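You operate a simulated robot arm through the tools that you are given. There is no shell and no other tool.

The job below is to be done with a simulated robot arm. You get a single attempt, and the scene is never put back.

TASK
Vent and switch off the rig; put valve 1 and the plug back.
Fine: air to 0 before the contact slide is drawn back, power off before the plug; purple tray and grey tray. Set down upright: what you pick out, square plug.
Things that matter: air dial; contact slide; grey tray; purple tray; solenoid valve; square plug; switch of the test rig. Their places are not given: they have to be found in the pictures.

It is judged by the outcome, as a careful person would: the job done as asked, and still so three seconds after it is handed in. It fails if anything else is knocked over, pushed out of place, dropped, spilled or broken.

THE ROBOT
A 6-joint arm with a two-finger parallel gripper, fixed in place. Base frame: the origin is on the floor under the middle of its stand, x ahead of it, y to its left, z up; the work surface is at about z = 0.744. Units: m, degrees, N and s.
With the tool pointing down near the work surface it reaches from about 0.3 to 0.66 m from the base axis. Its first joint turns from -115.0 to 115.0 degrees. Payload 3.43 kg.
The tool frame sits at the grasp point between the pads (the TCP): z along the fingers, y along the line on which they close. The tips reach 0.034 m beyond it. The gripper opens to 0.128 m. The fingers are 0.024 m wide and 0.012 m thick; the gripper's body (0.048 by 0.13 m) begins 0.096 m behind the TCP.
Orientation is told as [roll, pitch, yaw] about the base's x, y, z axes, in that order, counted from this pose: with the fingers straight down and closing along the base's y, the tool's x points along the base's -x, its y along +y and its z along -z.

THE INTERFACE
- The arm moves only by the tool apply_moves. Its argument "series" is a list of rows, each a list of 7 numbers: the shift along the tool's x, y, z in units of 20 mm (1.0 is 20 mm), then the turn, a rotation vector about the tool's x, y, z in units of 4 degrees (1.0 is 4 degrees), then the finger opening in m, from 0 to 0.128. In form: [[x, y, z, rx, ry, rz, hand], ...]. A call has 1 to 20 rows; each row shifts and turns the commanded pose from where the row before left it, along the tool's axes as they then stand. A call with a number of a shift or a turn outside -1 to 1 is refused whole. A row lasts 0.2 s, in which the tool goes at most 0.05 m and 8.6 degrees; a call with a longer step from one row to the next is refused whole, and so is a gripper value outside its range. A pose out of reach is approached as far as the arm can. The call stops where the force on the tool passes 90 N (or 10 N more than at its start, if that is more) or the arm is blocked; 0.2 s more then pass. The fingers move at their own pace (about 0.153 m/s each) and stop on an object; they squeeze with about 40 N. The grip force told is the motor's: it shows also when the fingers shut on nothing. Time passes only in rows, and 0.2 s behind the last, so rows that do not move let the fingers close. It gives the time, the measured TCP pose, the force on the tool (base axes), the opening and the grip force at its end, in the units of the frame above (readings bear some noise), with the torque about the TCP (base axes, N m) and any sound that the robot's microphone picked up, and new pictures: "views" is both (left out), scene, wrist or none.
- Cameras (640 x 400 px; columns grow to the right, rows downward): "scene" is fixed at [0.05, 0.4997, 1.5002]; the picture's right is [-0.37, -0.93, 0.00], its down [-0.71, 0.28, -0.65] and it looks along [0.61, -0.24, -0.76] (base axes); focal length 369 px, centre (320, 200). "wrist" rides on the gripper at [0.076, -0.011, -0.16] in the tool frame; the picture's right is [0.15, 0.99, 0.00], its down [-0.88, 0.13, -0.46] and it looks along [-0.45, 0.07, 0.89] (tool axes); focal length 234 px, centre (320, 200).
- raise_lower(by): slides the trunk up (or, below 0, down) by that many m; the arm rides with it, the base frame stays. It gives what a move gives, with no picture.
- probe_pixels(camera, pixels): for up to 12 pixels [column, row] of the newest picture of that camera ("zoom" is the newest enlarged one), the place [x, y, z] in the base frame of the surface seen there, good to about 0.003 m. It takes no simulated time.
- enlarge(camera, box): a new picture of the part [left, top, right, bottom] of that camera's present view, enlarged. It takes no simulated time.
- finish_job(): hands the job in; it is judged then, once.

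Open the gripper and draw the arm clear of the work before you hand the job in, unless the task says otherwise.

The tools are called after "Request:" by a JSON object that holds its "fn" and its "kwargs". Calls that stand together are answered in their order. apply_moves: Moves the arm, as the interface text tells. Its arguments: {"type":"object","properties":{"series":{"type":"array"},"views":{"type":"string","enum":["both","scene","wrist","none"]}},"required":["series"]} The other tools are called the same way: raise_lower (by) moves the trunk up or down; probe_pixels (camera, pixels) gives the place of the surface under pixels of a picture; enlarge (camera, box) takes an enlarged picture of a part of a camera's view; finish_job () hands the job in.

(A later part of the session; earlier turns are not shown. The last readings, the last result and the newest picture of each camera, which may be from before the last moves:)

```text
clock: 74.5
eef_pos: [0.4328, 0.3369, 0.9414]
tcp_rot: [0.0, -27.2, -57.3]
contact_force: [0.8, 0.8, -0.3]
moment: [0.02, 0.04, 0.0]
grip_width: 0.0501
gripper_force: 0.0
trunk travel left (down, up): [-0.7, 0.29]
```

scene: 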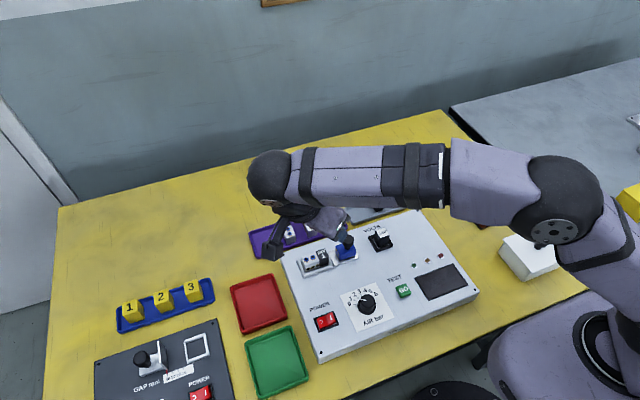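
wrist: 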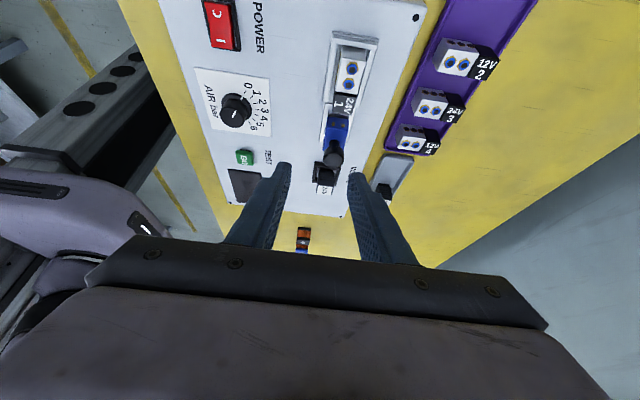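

Freed with no flags. I'll continue rotating toward yaw +90°.

Request:
{"fn": "apply_moves", "kwargs": {"series": [[0, 0, 0, -0.4643, 0, -0.9113, 0.05], [0, 0, 0, -0.4643, 0, -0.9113, 0.05], [0, 0, 0, -0.4643, 0, -0.9113, 0.05], [0, 0, 0, -0.4643, 0, -0.9113, 0.05], [0, 0, 0, -0.4643, 0, -0.9113, 0.05], [0, 0, 0, -0.4643, 0, -0.9113, 0.05], [0, 0, 0, -0.4643, 0, -0.9113, 0.05], [0, 0, 0, -0.4643, 0, -0.9113, 0.05], [0, 0, 0, -0.4643, 0, -0.9113, 0.05], [0, 0, 0, -0.4643, 0, -0.9113, 0.05], [0, 0, 0, -0.4643, 0, -0.9113, 0.05], [0, 0, 0, -0.4643, 0, -0.9113, 0.05], [0, 0, 0, -0.4643, 0, -0.9113, 0.05], [0, 0, 0, -0.4643, 0, -0.9113, 0.05], [0, 0, 0, -0.4643, 0, -0.9113, 0.05], [0, 0, 0, -0.4643, 0, -0.9113, 0.05], [0, 0, 0, -0.4643, 0, -0.9113, 0.05], [0, 0, 0, -0.4643, 0, -0.9113, 0.05]], "views": "none"}}

Request:
{"fn": "apply_moves", "kwargs": {"series": [[0, 0, 0, -0.4643, 0, -0.9113, 0.05], [0, 0, 0, -0.4643, 0, -0.9113, 0.05], [0, 0, 0, -0.4643, 0, -0.9113, 0.05], [0, 0, 0, -0.4643, 0, -0.9113, 0.05], [0, 0, 0, -0.4643, 0, -0.9113, 0.05], [0, 0, 0, -0.4643, 0, -0.9113, 0.05], [0, 0, 0, -0.4643, 0, -0.9113, 0.05], [0, 0, 0, -0.4643, 0, -0.9113, 0.05], [0, 0, 0, -0.4643, 0, -0.9113, 0.05], [0, 0, 0, -0.4643, 0, -0.9113, 0.05], [0, 0, 0, -0.4643, 0, -0.9113, 0.05], [0, 0, 0, -0.4643, 0, -0.9113, 0.05], [0, 0, 0, -0.4643, 0, -0.9113, 0.05], [0, 0, 0, -0.4643, 0, -0.9113, 0.05], [0, 0, 0, -0.4643, 0, -0.9113, 0.05], [0, 0, 0, -0.4643, 0, -0.9113, 0.05], [0, 0, 0, -0.4643, 0, -0.9113, 0.05], [0, 0, 0, -0.4643, 0, -0.9113, 0.05], [0, 0, 0, 0, 0, 0, 0.05]]}}

```text
clock: 78.3
eef_pos: [0.4311, 0.3368, 0.9422]
tcp_rot: [0.0, -26.9, 16.3]
contact_force: [0.6, 0.1, 0.3]
moment: [0.02, 0.0, 0.02]
grip_width: 0.0498
gripper_force: 0.0
trunk travel left (down, up): [-0.7, 0.29]
```

```text
clock: 82.3
eef_pos: [0.432, 0.3371, 0.9419]
tcp_rot: [0.2, -26.9, 90.0]
contact_force: [-0.7, 0.4, -0.1]
moment: [0.0, 0.03, 0.0]
grip_width: 0.05
gripper_force: 0.1
trunk travel left (down, up): [-0.7, 0.29]
```

scene: 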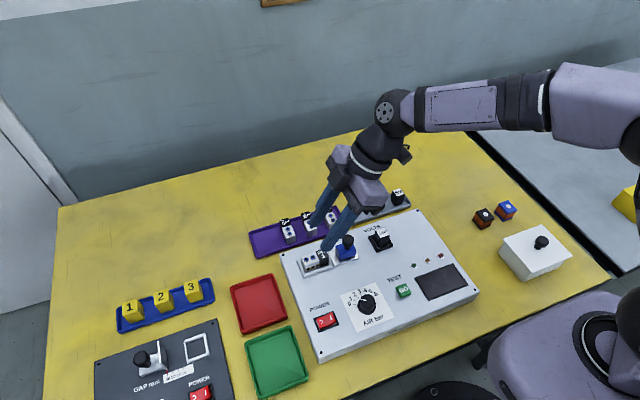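
wrist: 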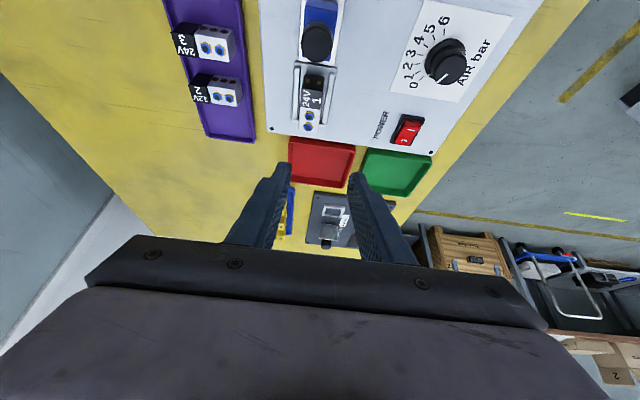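

Yaw 90°, tilt 27° as wanted. I'll re-measure the valve from this viewpoint before descending.

Request:
{"fn": "enlarge", "kwargs": {"camera": "wrist", "box": [270, 50, 366, 140]}}

```text
4.44 times, centred on (318, 95) of wrist
```

zoom: 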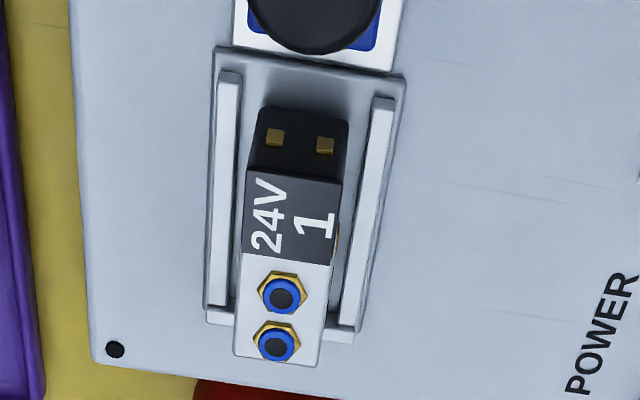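

Request:
{"fn": "probe_pixels", "kwargs": {"camera": "zoom", "pixels": [[250, 180], [338, 190], [245, 250], [330, 262], [240, 345], [316, 360], [245, 270], [325, 290], [262, 112], [345, 125], [230, 150], [380, 180]]}}

Request:
{"fn": "probe_pixels", "kwargs": {"camera": "zoom", "pixels": [[255, 200], [330, 210], [290, 220], [250, 325], [310, 340], [280, 355], [225, 310], [350, 330], [243, 130], [360, 150], [270, 315], [240, 300]]}}

```text
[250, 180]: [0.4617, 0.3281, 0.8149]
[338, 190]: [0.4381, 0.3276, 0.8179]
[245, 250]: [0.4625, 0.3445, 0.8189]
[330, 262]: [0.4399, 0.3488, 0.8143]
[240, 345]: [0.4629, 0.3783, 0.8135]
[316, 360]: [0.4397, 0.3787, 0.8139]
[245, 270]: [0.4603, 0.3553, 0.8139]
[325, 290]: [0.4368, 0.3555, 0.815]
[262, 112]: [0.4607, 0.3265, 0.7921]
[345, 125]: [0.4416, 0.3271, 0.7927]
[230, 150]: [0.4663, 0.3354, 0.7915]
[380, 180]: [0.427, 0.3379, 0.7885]
```

```text
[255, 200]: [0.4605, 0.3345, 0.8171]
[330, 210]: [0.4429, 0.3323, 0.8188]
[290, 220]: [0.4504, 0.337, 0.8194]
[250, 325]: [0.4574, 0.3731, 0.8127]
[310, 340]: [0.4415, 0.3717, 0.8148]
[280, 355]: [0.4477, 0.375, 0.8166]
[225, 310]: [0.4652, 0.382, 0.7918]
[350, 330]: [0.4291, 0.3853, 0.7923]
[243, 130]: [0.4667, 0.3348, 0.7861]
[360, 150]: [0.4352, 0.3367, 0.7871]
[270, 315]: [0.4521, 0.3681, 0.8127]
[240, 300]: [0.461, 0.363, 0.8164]
```

Valve centre ≈ (0.450, 0.354), rails at z≈0.792. With the 27° tilt, a TCP at y 0.343 puts the pads on the valve's middle; I'll move over it and descend to z 0.85 first.

Request:
{"fn": "apply_moves", "kwargs": {"series": [[0.229, -0.3, 0.67, 0, 0, 0, 0.05], [0.229, -0.3, 0.67, 0, 0, 0, 0.05], [0.229, -0.3, 0.67, 0, 0, 0, 0.05], [0.284, 0, 0.557, 0, 0, 0, 0.05], [0.284, 0, 0.557, 0, 0, 0, 0.05], [0.284, 0, 0.557, 0, 0, 0, 0.05], [0.284, 0, 0.557, 0, 0, 0, 0.05], [0, 0, 0, 0, 0, 0, 0.05]]}}

Request:
{"fn": "enlarge", "kwargs": {"camera": "scene", "box": [270, 190, 398, 280]}}

Request:
{"fn": "enlarge", "kwargs": {"camera": "wrist", "box": [240, 80, 400, 220]}}

```text
clock: 84.1
eef_pos: [0.4503, 0.3415, 0.8465]
tcp_rot: [0.0, -26.9, 89.9]
contact_force: [0.3, 0.9, -0.2]
moment: [0.0, -0.01, -0.01]
grip_width: 0.05
gripper_force: 0.1
trunk travel left (down, up): [-0.7, 0.29]
```

scene: 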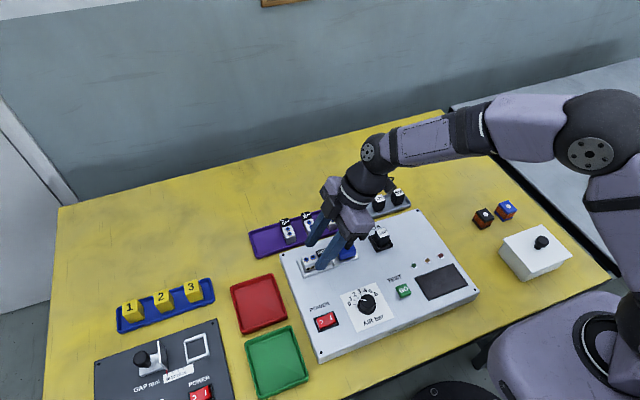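
wrist: 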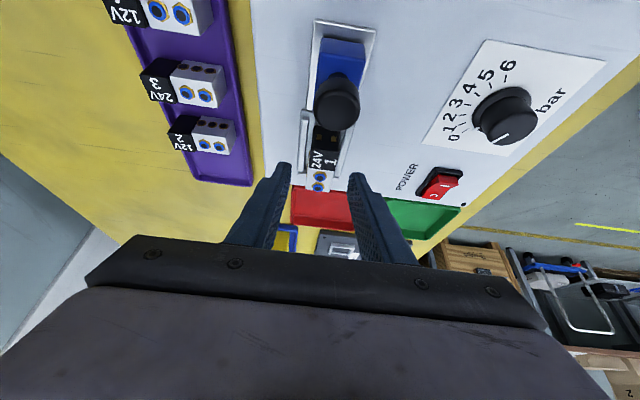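

```text
4.44 times, centred on (334, 235) of scene
```

zoom: 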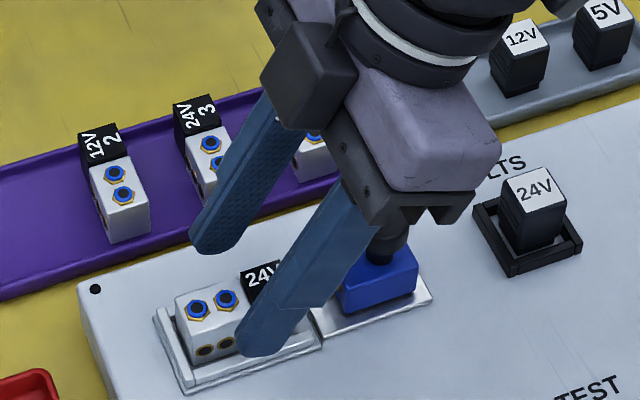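

```text
2.86 times, centred on (320, 150) of wrist
```

zoom: 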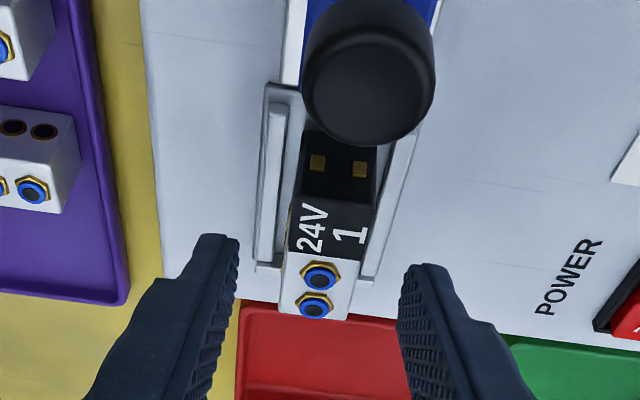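

Fingers straddle the valve symmetrically, clear of the slide. I'll descend the last 15 mm (tips just above the rails) and close.

Request:
{"fn": "apply_moves", "kwargs": {"series": [[0.095, 0, 0.242, 0, 0, 0, 0.05], [0.095, 0, 0.242, 0, 0, 0, 0.05], [0.095, 0, 0.242, 0, 0, 0, 0.05], [0, 0, 0, 0, 0, 0, 0.05]], "views": "scene"}}

Request:
{"fn": "enlarge", "kwargs": {"camera": "scene", "box": [280, 215, 376, 275]}}

```text
clock: 85.1
eef_pos: [0.4503, 0.3445, 0.8322]
tcp_rot: [0.0, -26.9, 90.0]
contact_force: [-0.3, 0.1, -0.2]
moment: [0.0, -0.04, 0.01]
grip_width: 0.05
gripper_force: 0.1
trunk travel left (down, up): [-0.7, 0.29]
```

scene: 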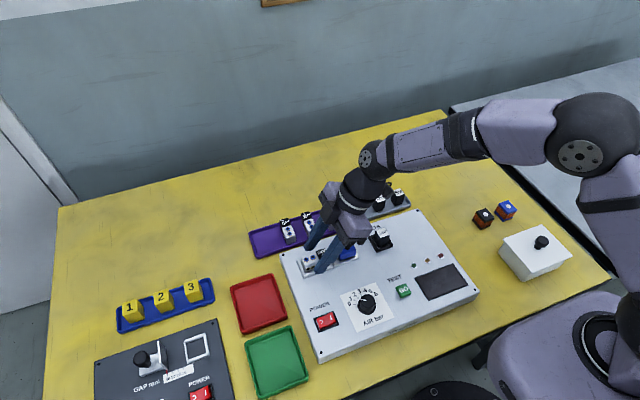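

```text
6.67 times, centred on (328, 245) of scene
```

zoom: 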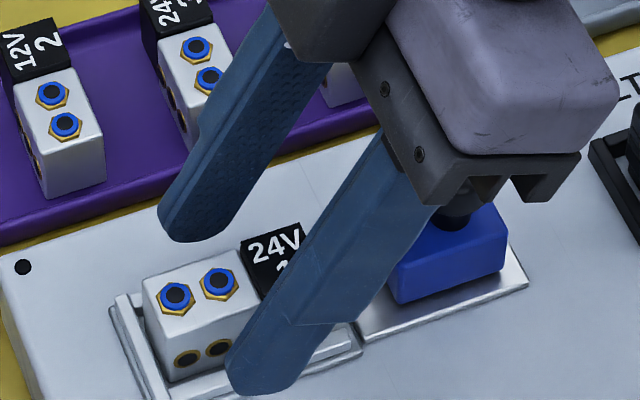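

No contact, tips beside the valve. Closing on it now.

Request:
{"fn": "apply_moves", "kwargs": {"series": [[0, 0, 0, 0, 0, 0, 0.035], [0, 0, 0, 0, 0, 0, 0.0], [0, 0, 0, 0, 0, 0, 0.0], [0, 0, 0, 0, 0, 0, 0.0]]}}

Request:
{"fn": "enlarge", "kwargs": {"camera": "scene", "box": [280, 215, 376, 275]}}

```text
clock: 86.1
eef_pos: [0.4501, 0.345, 0.8338]
tcp_rot: [0.1, -26.8, 90.0]
contact_force: [0.3, 0.3, -0.3]
moment: [-0.01, 0.02, -0.03]
grip_width: 0.0229
gripper_force: 40.1
trunk travel left (down, up): [-0.7, 0.29]
```

scene: 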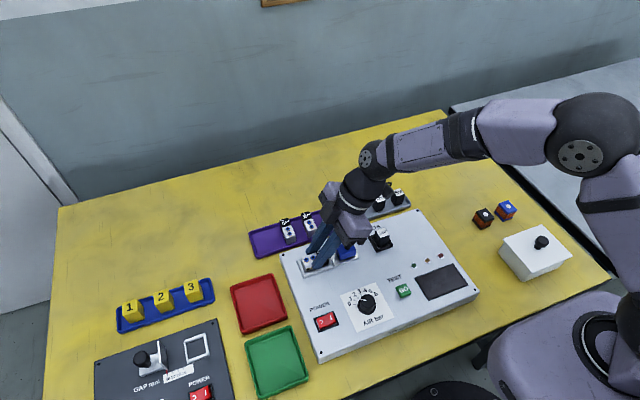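
wrist: 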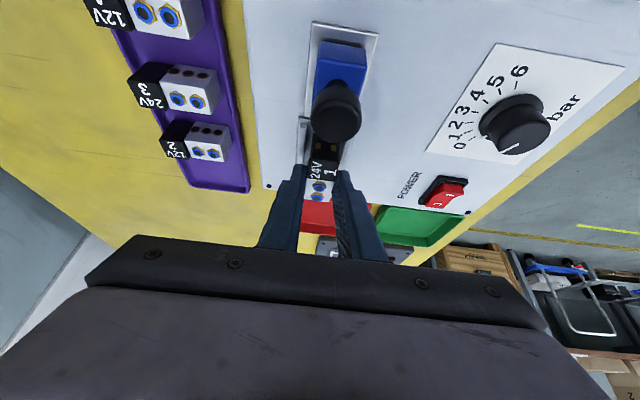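

```text
6.67 times, centred on (328, 245) of scene
```

zoom: 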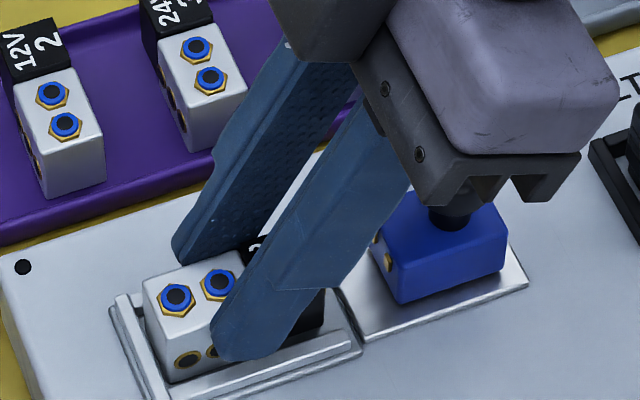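

Valve held (22.9 mm, 40 N). I'll lift straight up, slowly at first.

Request:
{"fn": "apply_moves", "kwargs": {"series": [[-0.114, 0, -0.223, 0, 0, 0, 0.0], [-0.114, 0, -0.223, 0, 0, 0, 0.0], [-0.227, 0, -0.4455, 0, 0, 0, 0.0], [-0.227, 0, -0.4455, 0, 0, 0, 0.0], [-0.227, 0, -0.4455, 0, 0, 0, 0.0], [-0.227, 0, -0.4455, 0, 0, 0, 0.0], [0, 0, 0, 0, 0, 0, 0.0]]}}

Request:
{"fn": "enlarge", "kwargs": {"camera": "scene", "box": [270, 190, 398, 280]}}

Request:
{"fn": "enlarge", "kwargs": {"camera": "wrist", "box": [240, 80, 400, 220]}}

```text
clock: 87.7
eef_pos: [0.4515, 0.3443, 0.8812]
tcp_rot: [0.1, -26.9, 90.0]
contact_force: [-0.3, -0.1, -1.5]
moment: [0.0, -0.02, 0.0]
grip_width: 0.0232
gripper_force: 39.7
trunk travel left (down, up): [-0.7, 0.29]
```

scene: 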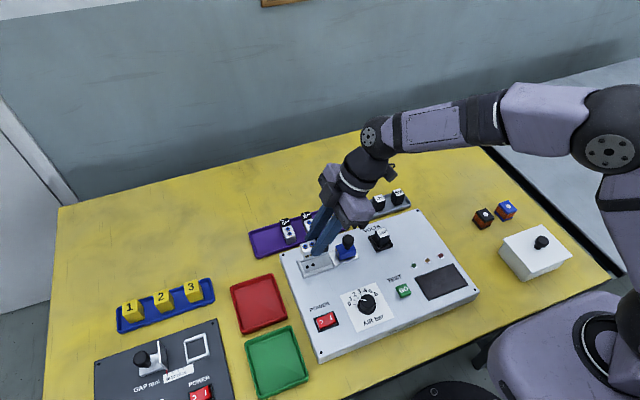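
wrist: 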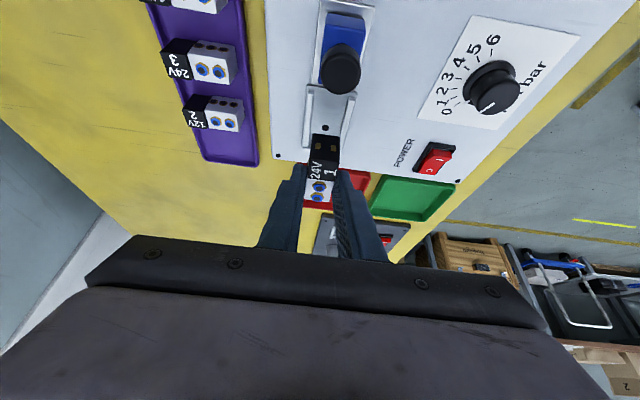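

```text
4.44 times, centred on (334, 235) of scene
```

zoom: 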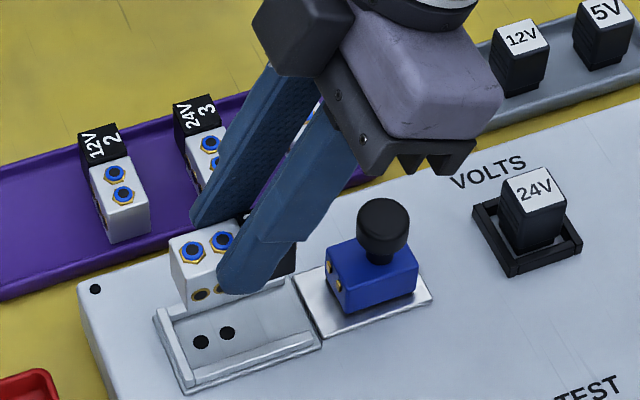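

```text
2.86 times, centred on (320, 150) of wrist
```

zoom: 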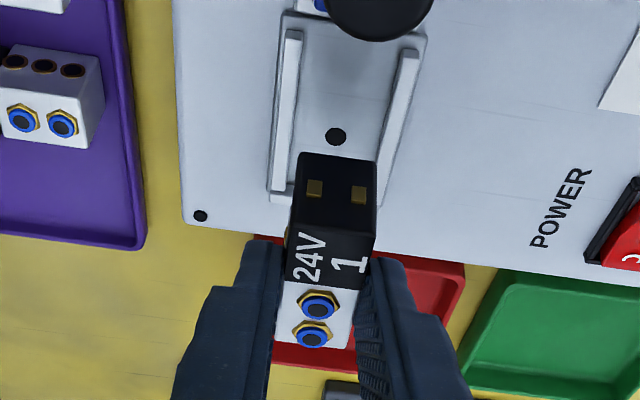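

The valve is up and level, nest empty. Now I'll rotate −90° about base z (yaw 90→0) in place, in two halves.

Request:
{"fn": "apply_moves", "kwargs": {"series": [[0, 0, 0, 0.4643, 0, 0.9113, 0.0], [0, 0, 0, 0.4643, 0, 0.9113, 0.0], [0, 0, 0, 0.4643, 0, 0.9113, 0.0], [0, 0, 0, 0.4643, 0, 0.9113, 0.0], [0, 0, 0, 0.4643, 0, 0.9113, 0.0], [0, 0, 0, 0.4643, 0, 0.9113, 0.0], [0, 0, 0, 0.4643, 0, 0.9113, 0.0], [0, 0, 0, 0.4643, 0, 0.9113, 0.0], [0, 0, 0, 0.4643, 0, 0.9113, 0.0], [0, 0, 0, 0.4643, 0, 0.9113, 0.0], [0, 0, 0, 0.4643, 0, 0.9113, 0.0]], "views": "none"}}

Request:
{"fn": "apply_moves", "kwargs": {"series": [[0, 0, 0, 0.4643, 0, 0.9113, 0.0], [0, 0, 0, 0.4643, 0, 0.9113, 0.0], [0, 0, 0, 0.4643, 0, 0.9113, 0.0], [0, 0, 0, 0.4643, 0, 0.9113, 0.0], [0, 0, 0, 0.4643, 0, 0.9113, 0.0], [0, 0, 0, 0.4643, 0, 0.9113, 0.0], [0, 0, 0, 0.4643, 0, 0.9113, 0.0], [0, 0, 0, 0.4643, 0, 0.9113, 0.0], [0, 0, 0, 0.4643, 0, 0.9113, 0.0], [0, 0, 0, 0.4643, 0, 0.9113, 0.0], [0, 0, 0, 0.4643, 0, 0.9113, 0.0], [0, 0, 0, 0, 0, 0, 0.0]]}}

Request:
{"fn": "enlarge", "kwargs": {"camera": "wrist", "box": [220, 60, 420, 220]}}

```text
clock: 90.1
eef_pos: [0.4512, 0.3448, 0.8852]
tcp_rot: [-0.1, -27.0, 44.8]
contact_force: [-0.3, 0.1, -0.3]
moment: [0.01, -0.01, 0.03]
grip_width: 0.0232
gripper_force: 39.9
trunk travel left (down, up): [-0.7, 0.29]
```

```text
clock: 92.7
eef_pos: [0.4504, 0.3443, 0.8835]
tcp_rot: [-0.2, -26.9, -0.2]
contact_force: [0.2, 0.2, -0.5]
moment: [0.01, 0.04, -0.01]
grip_width: 0.0229
gripper_force: 40.1
trunk travel left (down, up): [-0.7, 0.29]
```

scene: 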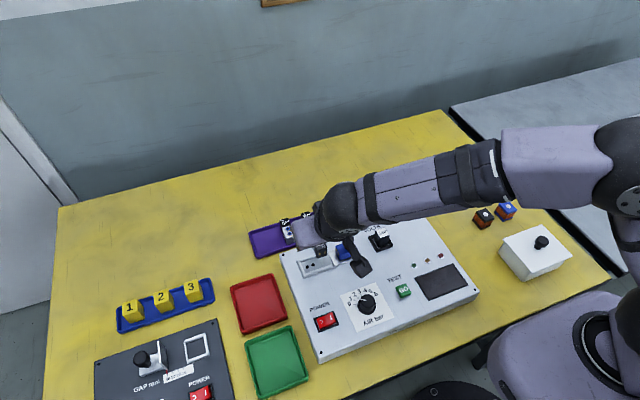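
wrist: 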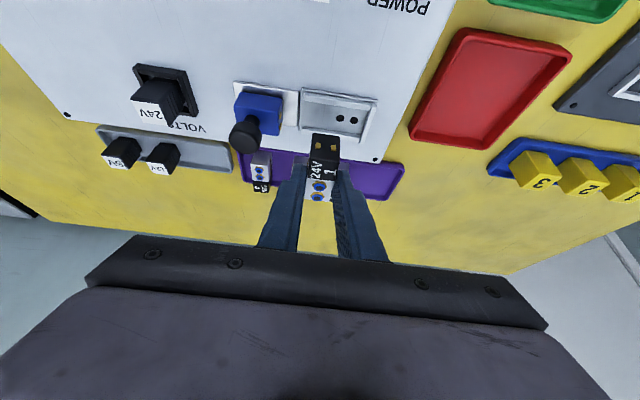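

```text
2.50 times, centred on (320, 140) of wrist
```

zoom: 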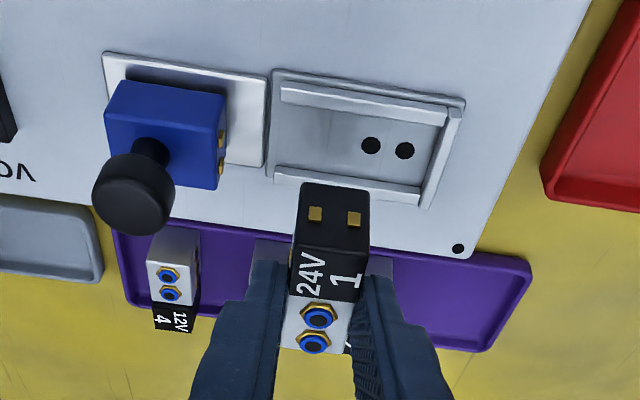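

Valve is at yaw 0 and held level. I'll carry it to above the free end of the purple tray at (0.561, 0.430, 0.855).

Request:
{"fn": "apply_moves", "kwargs": {"series": [[-0.713, 0.714, 0.63, 0, 0, 0, 0.0], [-0.713, 0.714, 0.63, 0, 0, 0, 0.0], [-0.713, 0.714, 0.63, 0, 0, 0, 0.0], [-0.713, 0.714, 0.63, 0, 0, 0, 0.0], [-0.713, 0.714, 0.63, 0, 0, 0, 0.0], [-0.713, 0.714, 0.63, 0, 0, 0, 0.0], [0, 0, 0, 0, 0, 0, 0.0]]}}

Request:
{"fn": "enlarge", "kwargs": {"camera": "wrist", "box": [220, 60, 420, 220]}}

Request:
{"fn": "enlarge", "kwargs": {"camera": "scene", "box": [230, 170, 358, 270]}}

```text
clock: 94.3
eef_pos: [0.5605, 0.4293, 0.8556]
tcp_rot: [-0.2, -26.9, 0.0]
contact_force: [-0.5, 0.2, -1.2]
moment: [0.02, 0.03, 0.04]
grip_width: 0.023
gripper_force: 39.9
trunk travel left (down, up): [-0.7, 0.29]
```

scene: 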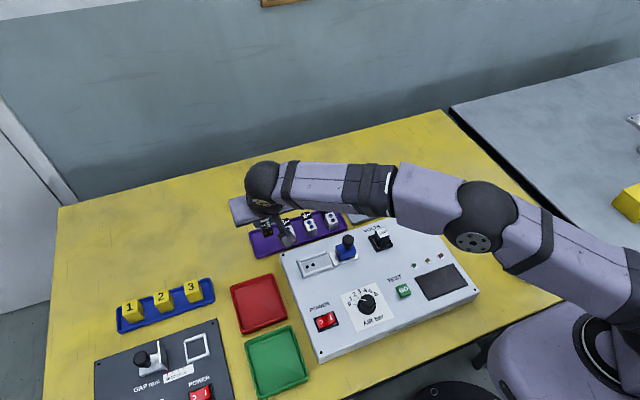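
wrist: 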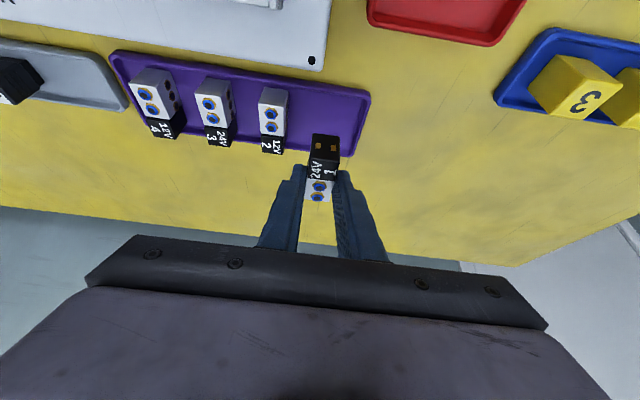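

```text
2.50 times, centred on (320, 140) of wrist
```

zoom: 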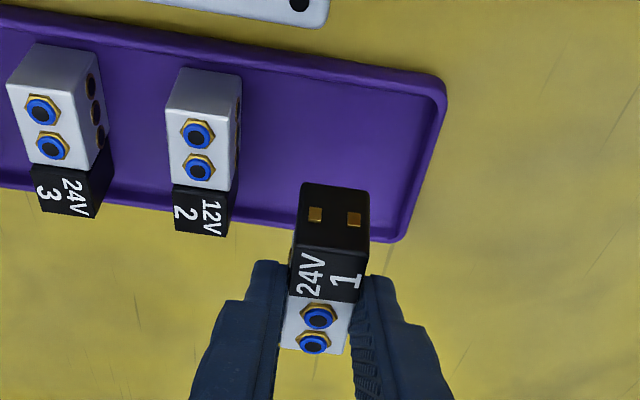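

```text
4.00 times, centred on (294, 220) of scene
```

zoom: 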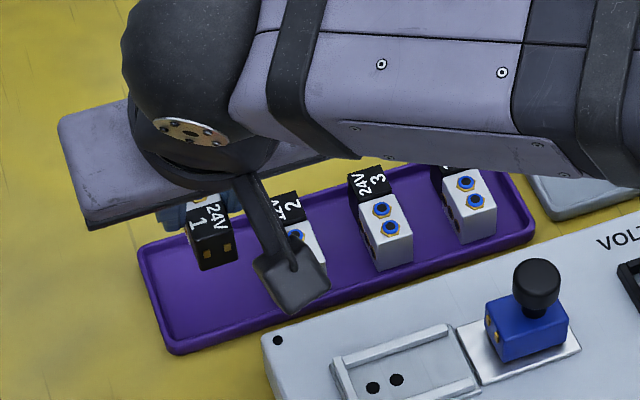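

At the target without flags. I'll probe the held valve to confirm its extents before lowering.

Request:
{"fn": "enlarge", "kwargs": {"camera": "wrist", "box": [280, 120, 360, 210]}}

Request:
{"fn": "probe_pixels", "kwargs": {"camera": "zoom", "pixels": [[210, 65], [345, 75], [200, 170], [335, 195], [180, 270], [300, 285], [185, 320], [295, 330], [260, 180], [230, 300], [250, 110], [270, 245]]}}

```text
4.44 times, centred on (320, 165) of wrist
```

zoom: 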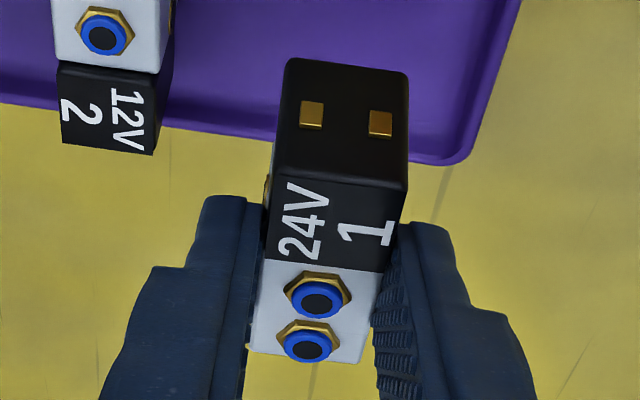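

```text
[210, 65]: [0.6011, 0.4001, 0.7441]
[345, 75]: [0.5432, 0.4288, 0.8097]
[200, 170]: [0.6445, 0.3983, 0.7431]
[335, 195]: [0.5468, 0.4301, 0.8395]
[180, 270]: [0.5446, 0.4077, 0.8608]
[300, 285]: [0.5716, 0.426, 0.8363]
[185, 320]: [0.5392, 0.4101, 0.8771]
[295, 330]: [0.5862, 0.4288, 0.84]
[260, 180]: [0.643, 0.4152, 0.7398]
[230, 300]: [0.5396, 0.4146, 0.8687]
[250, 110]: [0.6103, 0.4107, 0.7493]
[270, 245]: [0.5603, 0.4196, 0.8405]
```

Valve spans x≈0.543–0.599, bottom ≈0.809, centred at y≈0.43 between valve 2 and the rim. I'll lower to about 8 mm above the tray floor, shifting 2 mm in +x.

Request:
{"fn": "apply_moves", "kwargs": {"series": [[0.234, 0, 0.504, 0, 0, 0, 0.0], [0.234, 0, 0.504, 0, 0, 0, 0.0], [0.234, 0, 0.504, 0, 0, 0, 0.0], [0.234, 0, 0.504, 0, 0, 0, 0.0], [0.234, 0, 0.504, 0, 0, 0, 0.0], [0, 0, 0, 0, 0, 0, 0.0]]}}

Request:
{"fn": "enlarge", "kwargs": {"camera": "wrist", "box": [230, 80, 400, 220]}}

Request:
{"fn": "enlarge", "kwargs": {"camera": "scene", "box": [230, 190, 326, 270]}}

```text
clock: 95.7
eef_pos: [0.5634, 0.4314, 0.7999]
tcp_rot: [-0.2, -26.8, 0.0]
contact_force: [0.0, 0.2, -1.3]
moment: [0.02, 0.0, 0.01]
grip_width: 0.0231
gripper_force: 40.4
trunk travel left (down, up): [-0.7, 0.29]
```

scene: 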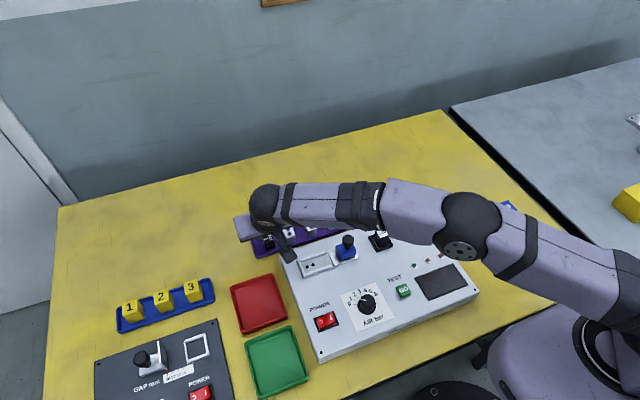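
wrist: 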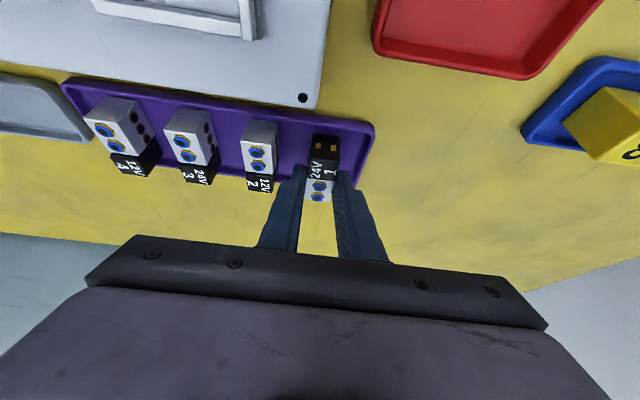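

```text
2.86 times, centred on (315, 150) of wrist
```

zoom: 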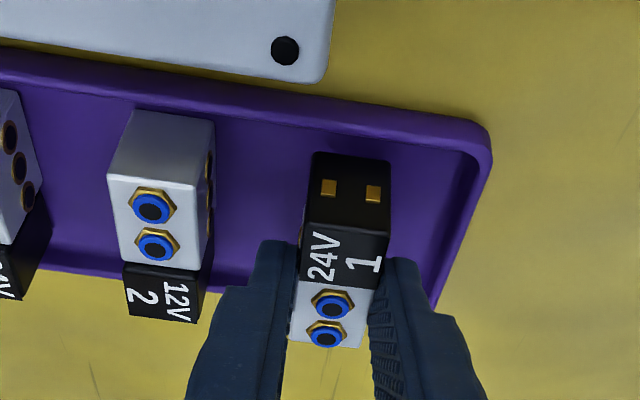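

```text
5.00 times, centred on (278, 230) of scene
```

zoom: 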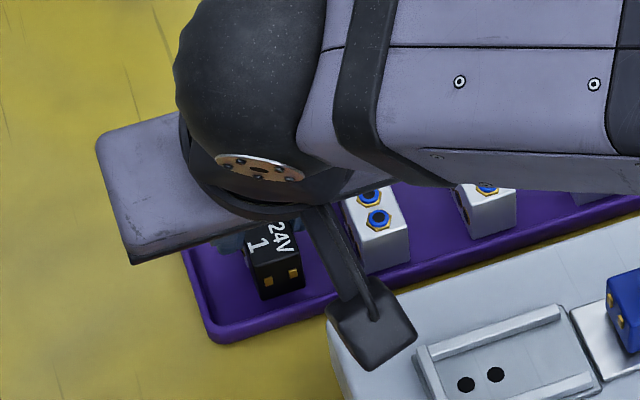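

The valve is inside the tray rim, about 8 mm above the floor. I'll lower in small steps and watch the force for contact.

Request:
{"fn": "apply_moves", "kwargs": {"series": [[0.034, 0, 0.067, 0, 0, 0, 0.0], [0.034, 0, 0.067, 0, 0, 0, 0.0], [0.034, 0, 0.067, 0, 0, 0, 0.0], [0.034, 0, 0.067, 0, 0, 0, 0.0], [0, 0, 0, 0, 0, 0, 0.0]], "views": "none"}}

```text
clock: 96.9
eef_pos: [0.5626, 0.4308, 0.7941]
tcp_rot: [-0.2, -27.0, -0.2]
contact_force: [0.2, 0.3, -0.2]
moment: [0.03, -0.04, 0.03]
grip_width: 0.0228
gripper_force: 40.3
trunk travel left (down, up): [-0.7, 0.29]
```

No contact yet at TCP z 0.794. Continuing in ~1 mm steps.

Request:
{"fn": "apply_moves", "kwargs": {"series": [[0.023, 0, 0.045, 0, 0, 0, 0.0], [0.023, 0, 0.045, 0, 0, 0, 0.0], [0, 0, 0, 0, 0, 0, 0.0]], "views": "none"}}

Request:
{"fn": "apply_moves", "kwargs": {"series": [[0.012, 0, 0.022, 0, 0, 0, 0.0], [0, 0, 0, 0, 0, 0, 0.0]], "views": "both"}}

Request:
{"fn": "enlarge", "kwargs": {"camera": "wrist", "box": [230, 80, 400, 220]}}

Request:
{"fn": "enlarge", "kwargs": {"camera": "scene", "box": [260, 220, 316, 260]}}

```text
clock: 97.7
eef_pos: [0.5627, 0.4304, 0.795]
tcp_rot: [0.2, -27.1, -0.2]
contact_force: [0.8, -0.4, 10.6]
moment: [0.12, -0.06, 0.0]
grip_width: 0.0232
gripper_force: 39.9
trunk travel left (down, up): [-0.7, 0.29]
```

```text
clock: 98.3
eef_pos: [0.5636, 0.4309, 0.7934]
tcp_rot: [0.2, -27.1, -0.1]
contact_force: [2.7, 2.3, 13.5]
moment: [0.3, -0.23, 0.03]
grip_width: 0.0232
gripper_force: 40.4
trunk travel left (down, up): [-0.7, 0.29]
```

scene: 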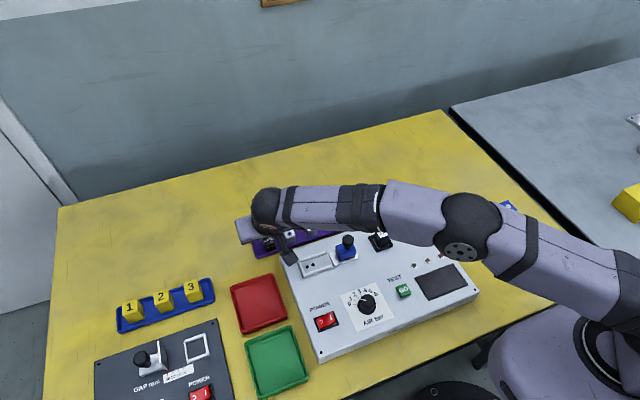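
wrist: 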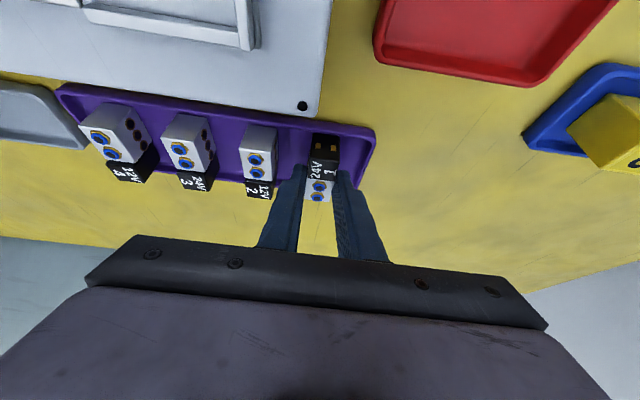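

```text
2.86 times, centred on (315, 150) of wrist
```

zoom: 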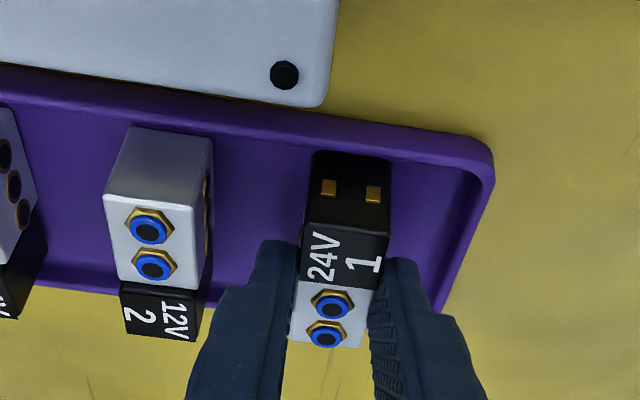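

```text
10.00 times, centred on (288, 240) of scene
```

zoom: 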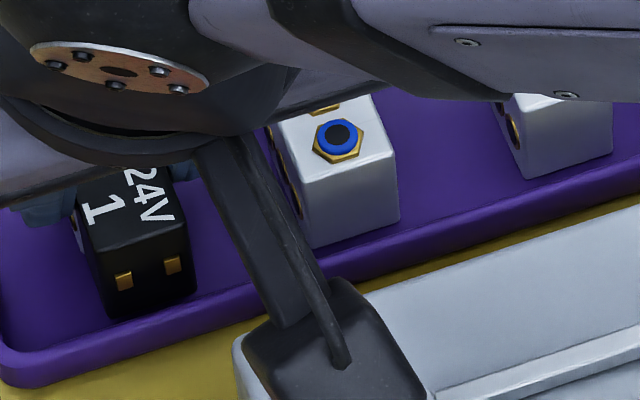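

Fz rose to ~13 N: the valve is sitting on the tray floor. I'll open the fingers moderately and check before retreating along the tool axis.

Request:
{"fn": "apply_moves", "kwargs": {"series": [[0, 0, 0, 0, 0, 0, 0.026], [0, 0, 0, 0, 0, 0, 0.03], [0, 0, 0, 0, 0, 0, 0.036], [0, 0, 0, 0, 0, 0, 0.036]], "views": "wrist"}}

Request:
{"fn": "enlarge", "kwargs": {"camera": "wrist", "box": [230, 80, 400, 220]}}

```text
clock: 99.3
eef_pos: [0.563, 0.4294, 0.7918]
tcp_rot: [-0.2, -26.8, 0.0]
contact_force: [0.0, -0.2, 0.4]
moment: [0.03, -0.01, 0.0]
grip_width: 0.0359
gripper_force: 0.1
trunk travel left (down, up): [-0.7, 0.29]
```

wrist: 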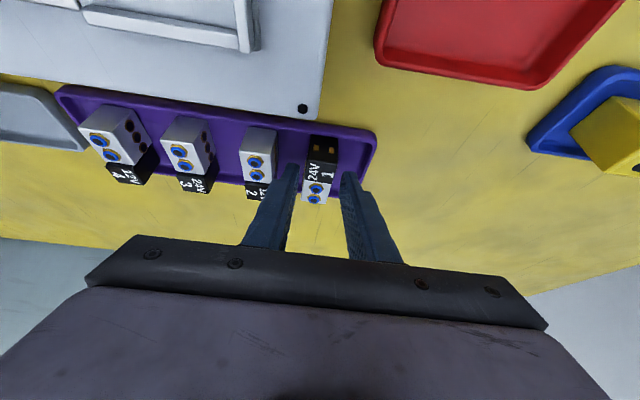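

```text
2.86 times, centred on (315, 150) of wrist
```

zoom: 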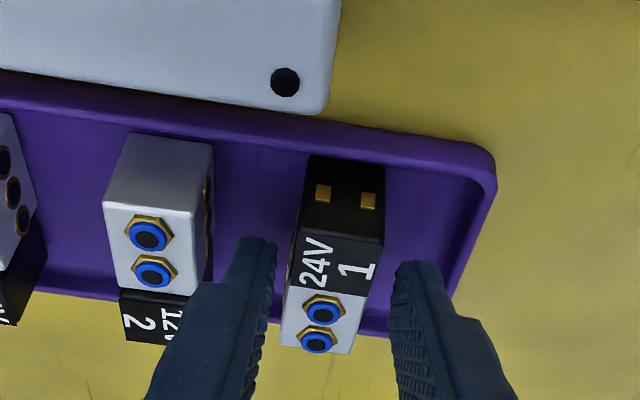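

Released and the valve stands flat on the tray. Retreating straight back along the tool axis.

Request:
{"fn": "apply_moves", "kwargs": {"series": [[0, 0, -0.5, 0, 0, 0, 0.036], [0, 0, -1, 0, 0, 0, 0.036], [0, 0, -1, 0, 0, 0, 0.036], [0, 0, -1, 0, 0, 0, 0.036], [0, 0, -1, 0, 0, 0, 0.036], [0, 0, -1, 0, 0, 0, 0.036], [0, 0, 0, 0, 0, 0, 0.036]]}}

Request:
{"fn": "enlarge", "kwargs": {"camera": "scene", "box": [236, 190, 364, 270]}}

Request:
{"fn": "enlarge", "kwargs": {"camera": "wrist", "box": [180, 60, 420, 210]}}

```text
clock: 100.9
eef_pos: [0.5121, 0.4311, 0.8911]
tcp_rot: [-0.2, -26.9, 0.0]
contact_force: [-0.9, 1.0, 1.0]
moment: [-0.02, 0.03, -0.01]
grip_width: 0.0361
gripper_force: 0.1
trunk travel left (down, up): [-0.7, 0.29]
```

scene: 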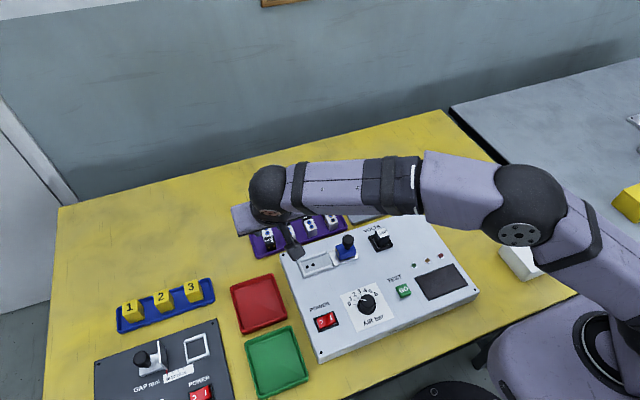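
wrist: 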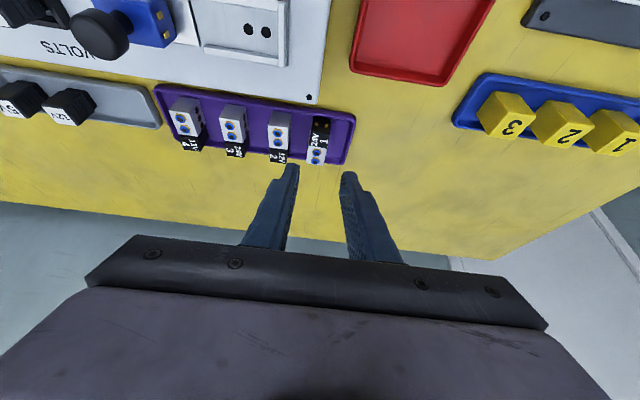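

```text
5.00 times, centred on (300, 230) of scene
```

zoom: 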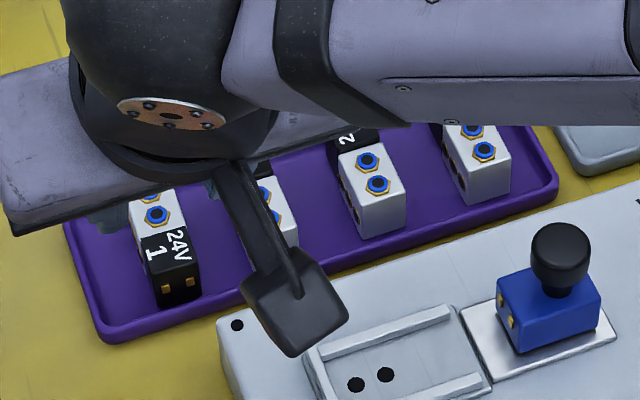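

```text
2.67 times, centred on (300, 135) of wrist
```

zoom: 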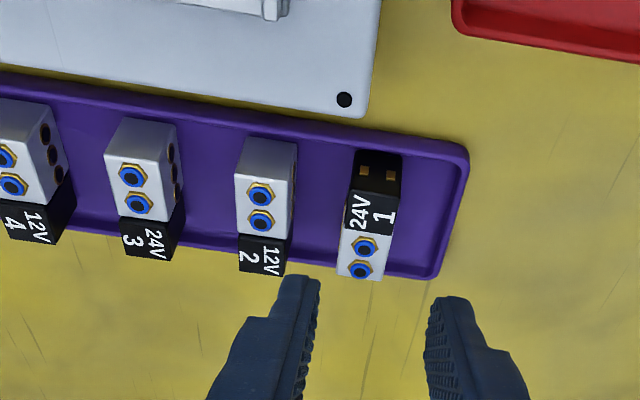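

Valve 1 is upright in the purple tray and nothing else moved. Now I'll move inward toward the plug at (0.448, 0.188), keeping height, then untilt to vertical.

Request:
{"fn": "apply_moves", "kwargs": {"series": [[0.149, -0.935, -0.2486, 0, 0, 0, 0.06], [0.149, -0.935, -0.2486, 0, 0, 0, 0.06], [0.149, -0.935, -0.2486, 0, 0, 0, 0.06], [0.149, -0.935, -0.2486, 0, 0, 0, 0.06], [0.149, -0.935, -0.2486, 0, 0, 0, 0.06], [0.149, -0.935, -0.2486, 0, 0, 0, 0.06], [0.149, -0.935, -0.2486, 0, 0, 0, 0.06], [0.149, -0.935, -0.2486, 0, 0, 0, 0.06], [0.149, -0.935, -0.2486, 0, 0, 0, 0.06], [0.149, -0.935, -0.2486, 0, 0, 0, 0.06], [0.149, -0.935, -0.2486, 0, 0, 0, 0.06], [0.149, -0.935, -0.2486, 0, 0, 0, 0.06], [0.149, -0.935, -0.2486, 0, 0, 0, 0.06], [0, 0, 0, 0, 0, 0, 0.06]], "views": "none"}}

Request:
{"fn": "apply_moves", "kwargs": {"series": [[0, 0, 0, 0, 1, 0, 0.06], [0, 0, 0, 0, 1, 0, 0.06], [0, 0, 0, 0, 1, 0, 0.06], [0, 0, 0, 0, 1, 0, 0.06], [0, 0, 0, 0, 1, 0, 0.06], [0, 0, 0, 0, 1, 0, 0.06], [0, 0, 0, 0, 0.73, 0, 0.06], [0, 0, 0, 0, 0, 0, 0.06]]}}

Request:
{"fn": "enlarge", "kwargs": {"camera": "wrist", "box": [200, 80, 440, 230]}}

```text
clock: 103.9
eef_pos: [0.4487, 0.1871, 0.9285]
tcp_rot: [-0.2, -26.9, -0.1]
contact_force: [0.1, -0.9, 0.4]
moment: [0.02, 0.02, 0.01]
grip_width: 0.0599
gripper_force: 0.0
trunk travel left (down, up): [-0.7, 0.29]
```

```text
clock: 105.7
eef_pos: [0.4476, 0.1875, 0.9314]
tcp_rot: [-0.1, 0.1, -0.1]
contact_force: [0.1, -0.1, -0.4]
moment: [0.01, -0.02, -0.03]
grip_width: 0.0601
gripper_force: 0.1
trunk travel left (down, up): [-0.7, 0.29]
```

scene: 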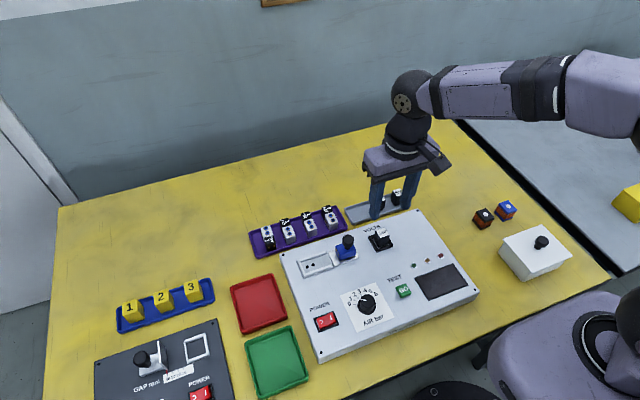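
wrist: 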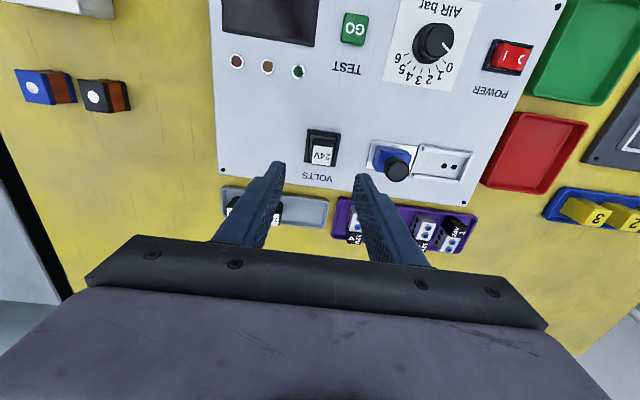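

```text
2.67 times, centred on (320, 155) of wrist
```

zoom: 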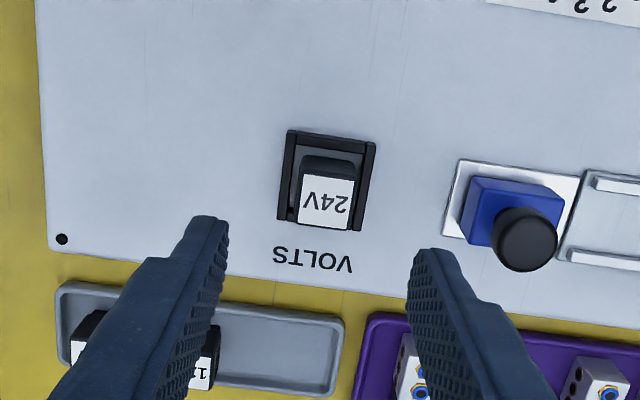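

The valve sits neatly with the others. Now I'll zoom on the plug and socket and probe their geometry.

Request:
{"fn": "enlarge", "kwargs": {"camera": "wrist", "box": [296, 120, 352, 176]}}

Request:
{"fn": "enlarge", "kwargs": {"camera": "scene", "box": [340, 180, 436, 260]}}

Request:
{"fn": "enlarge", "kwargs": {"camera": "wrist", "box": [284, 110, 364, 180]}}

```text
7.14 times, centred on (324, 148) of wrist
```

zoom: 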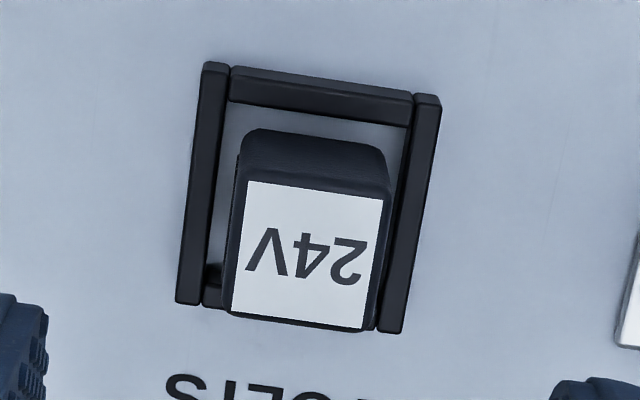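

```text
5.00 times, centred on (388, 220) of scene
```

zoom: 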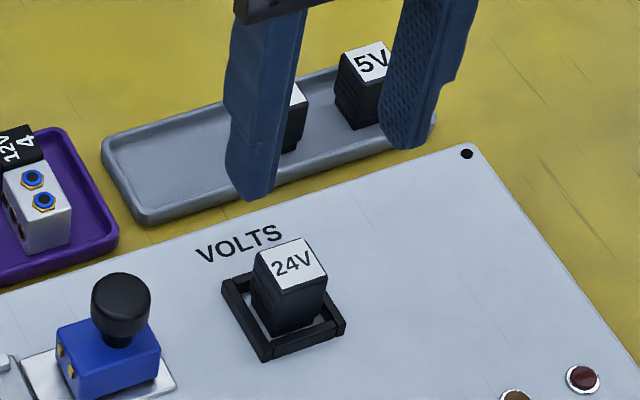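

```text
5.71 times, centred on (324, 145) of wrist
```

zoom: 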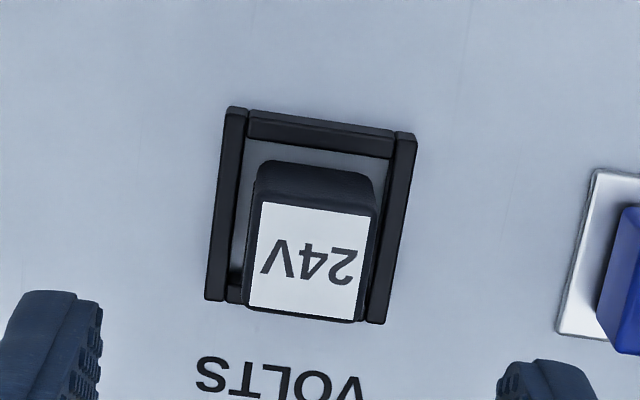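

Request:
{"fn": "probe_pixels", "kwargs": {"camera": "zoom", "pixels": [[262, 205], [368, 215], [250, 300], [355, 315], [310, 260], [280, 165], [370, 180], [238, 110], [410, 140], [215, 295], [375, 320], [320, 128]]}}

Request:
{"fn": "probe_pixels", "kwargs": {"camera": "zoom", "pixels": [[225, 220], [400, 230], [245, 220], [385, 200], [300, 152], [310, 185], [255, 250], [370, 270], [300, 230], [330, 290], [320, 240], [280, 290]]}}

```text
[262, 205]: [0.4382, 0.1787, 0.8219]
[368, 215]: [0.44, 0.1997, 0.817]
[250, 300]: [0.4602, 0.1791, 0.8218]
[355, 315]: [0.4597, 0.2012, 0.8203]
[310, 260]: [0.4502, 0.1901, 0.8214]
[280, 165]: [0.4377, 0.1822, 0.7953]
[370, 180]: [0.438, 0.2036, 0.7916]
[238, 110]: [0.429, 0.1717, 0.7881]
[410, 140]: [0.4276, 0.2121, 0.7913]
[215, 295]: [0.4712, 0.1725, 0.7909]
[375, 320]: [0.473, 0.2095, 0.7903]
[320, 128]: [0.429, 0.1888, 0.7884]
```

```text
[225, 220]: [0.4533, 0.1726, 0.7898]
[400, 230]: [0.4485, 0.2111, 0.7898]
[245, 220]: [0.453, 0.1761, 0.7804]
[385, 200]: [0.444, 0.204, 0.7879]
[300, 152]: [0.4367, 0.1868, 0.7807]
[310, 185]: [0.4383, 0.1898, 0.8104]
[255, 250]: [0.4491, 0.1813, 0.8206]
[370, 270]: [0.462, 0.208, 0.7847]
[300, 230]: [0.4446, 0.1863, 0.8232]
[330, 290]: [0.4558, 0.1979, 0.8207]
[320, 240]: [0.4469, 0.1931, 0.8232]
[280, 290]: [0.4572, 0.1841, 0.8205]
```

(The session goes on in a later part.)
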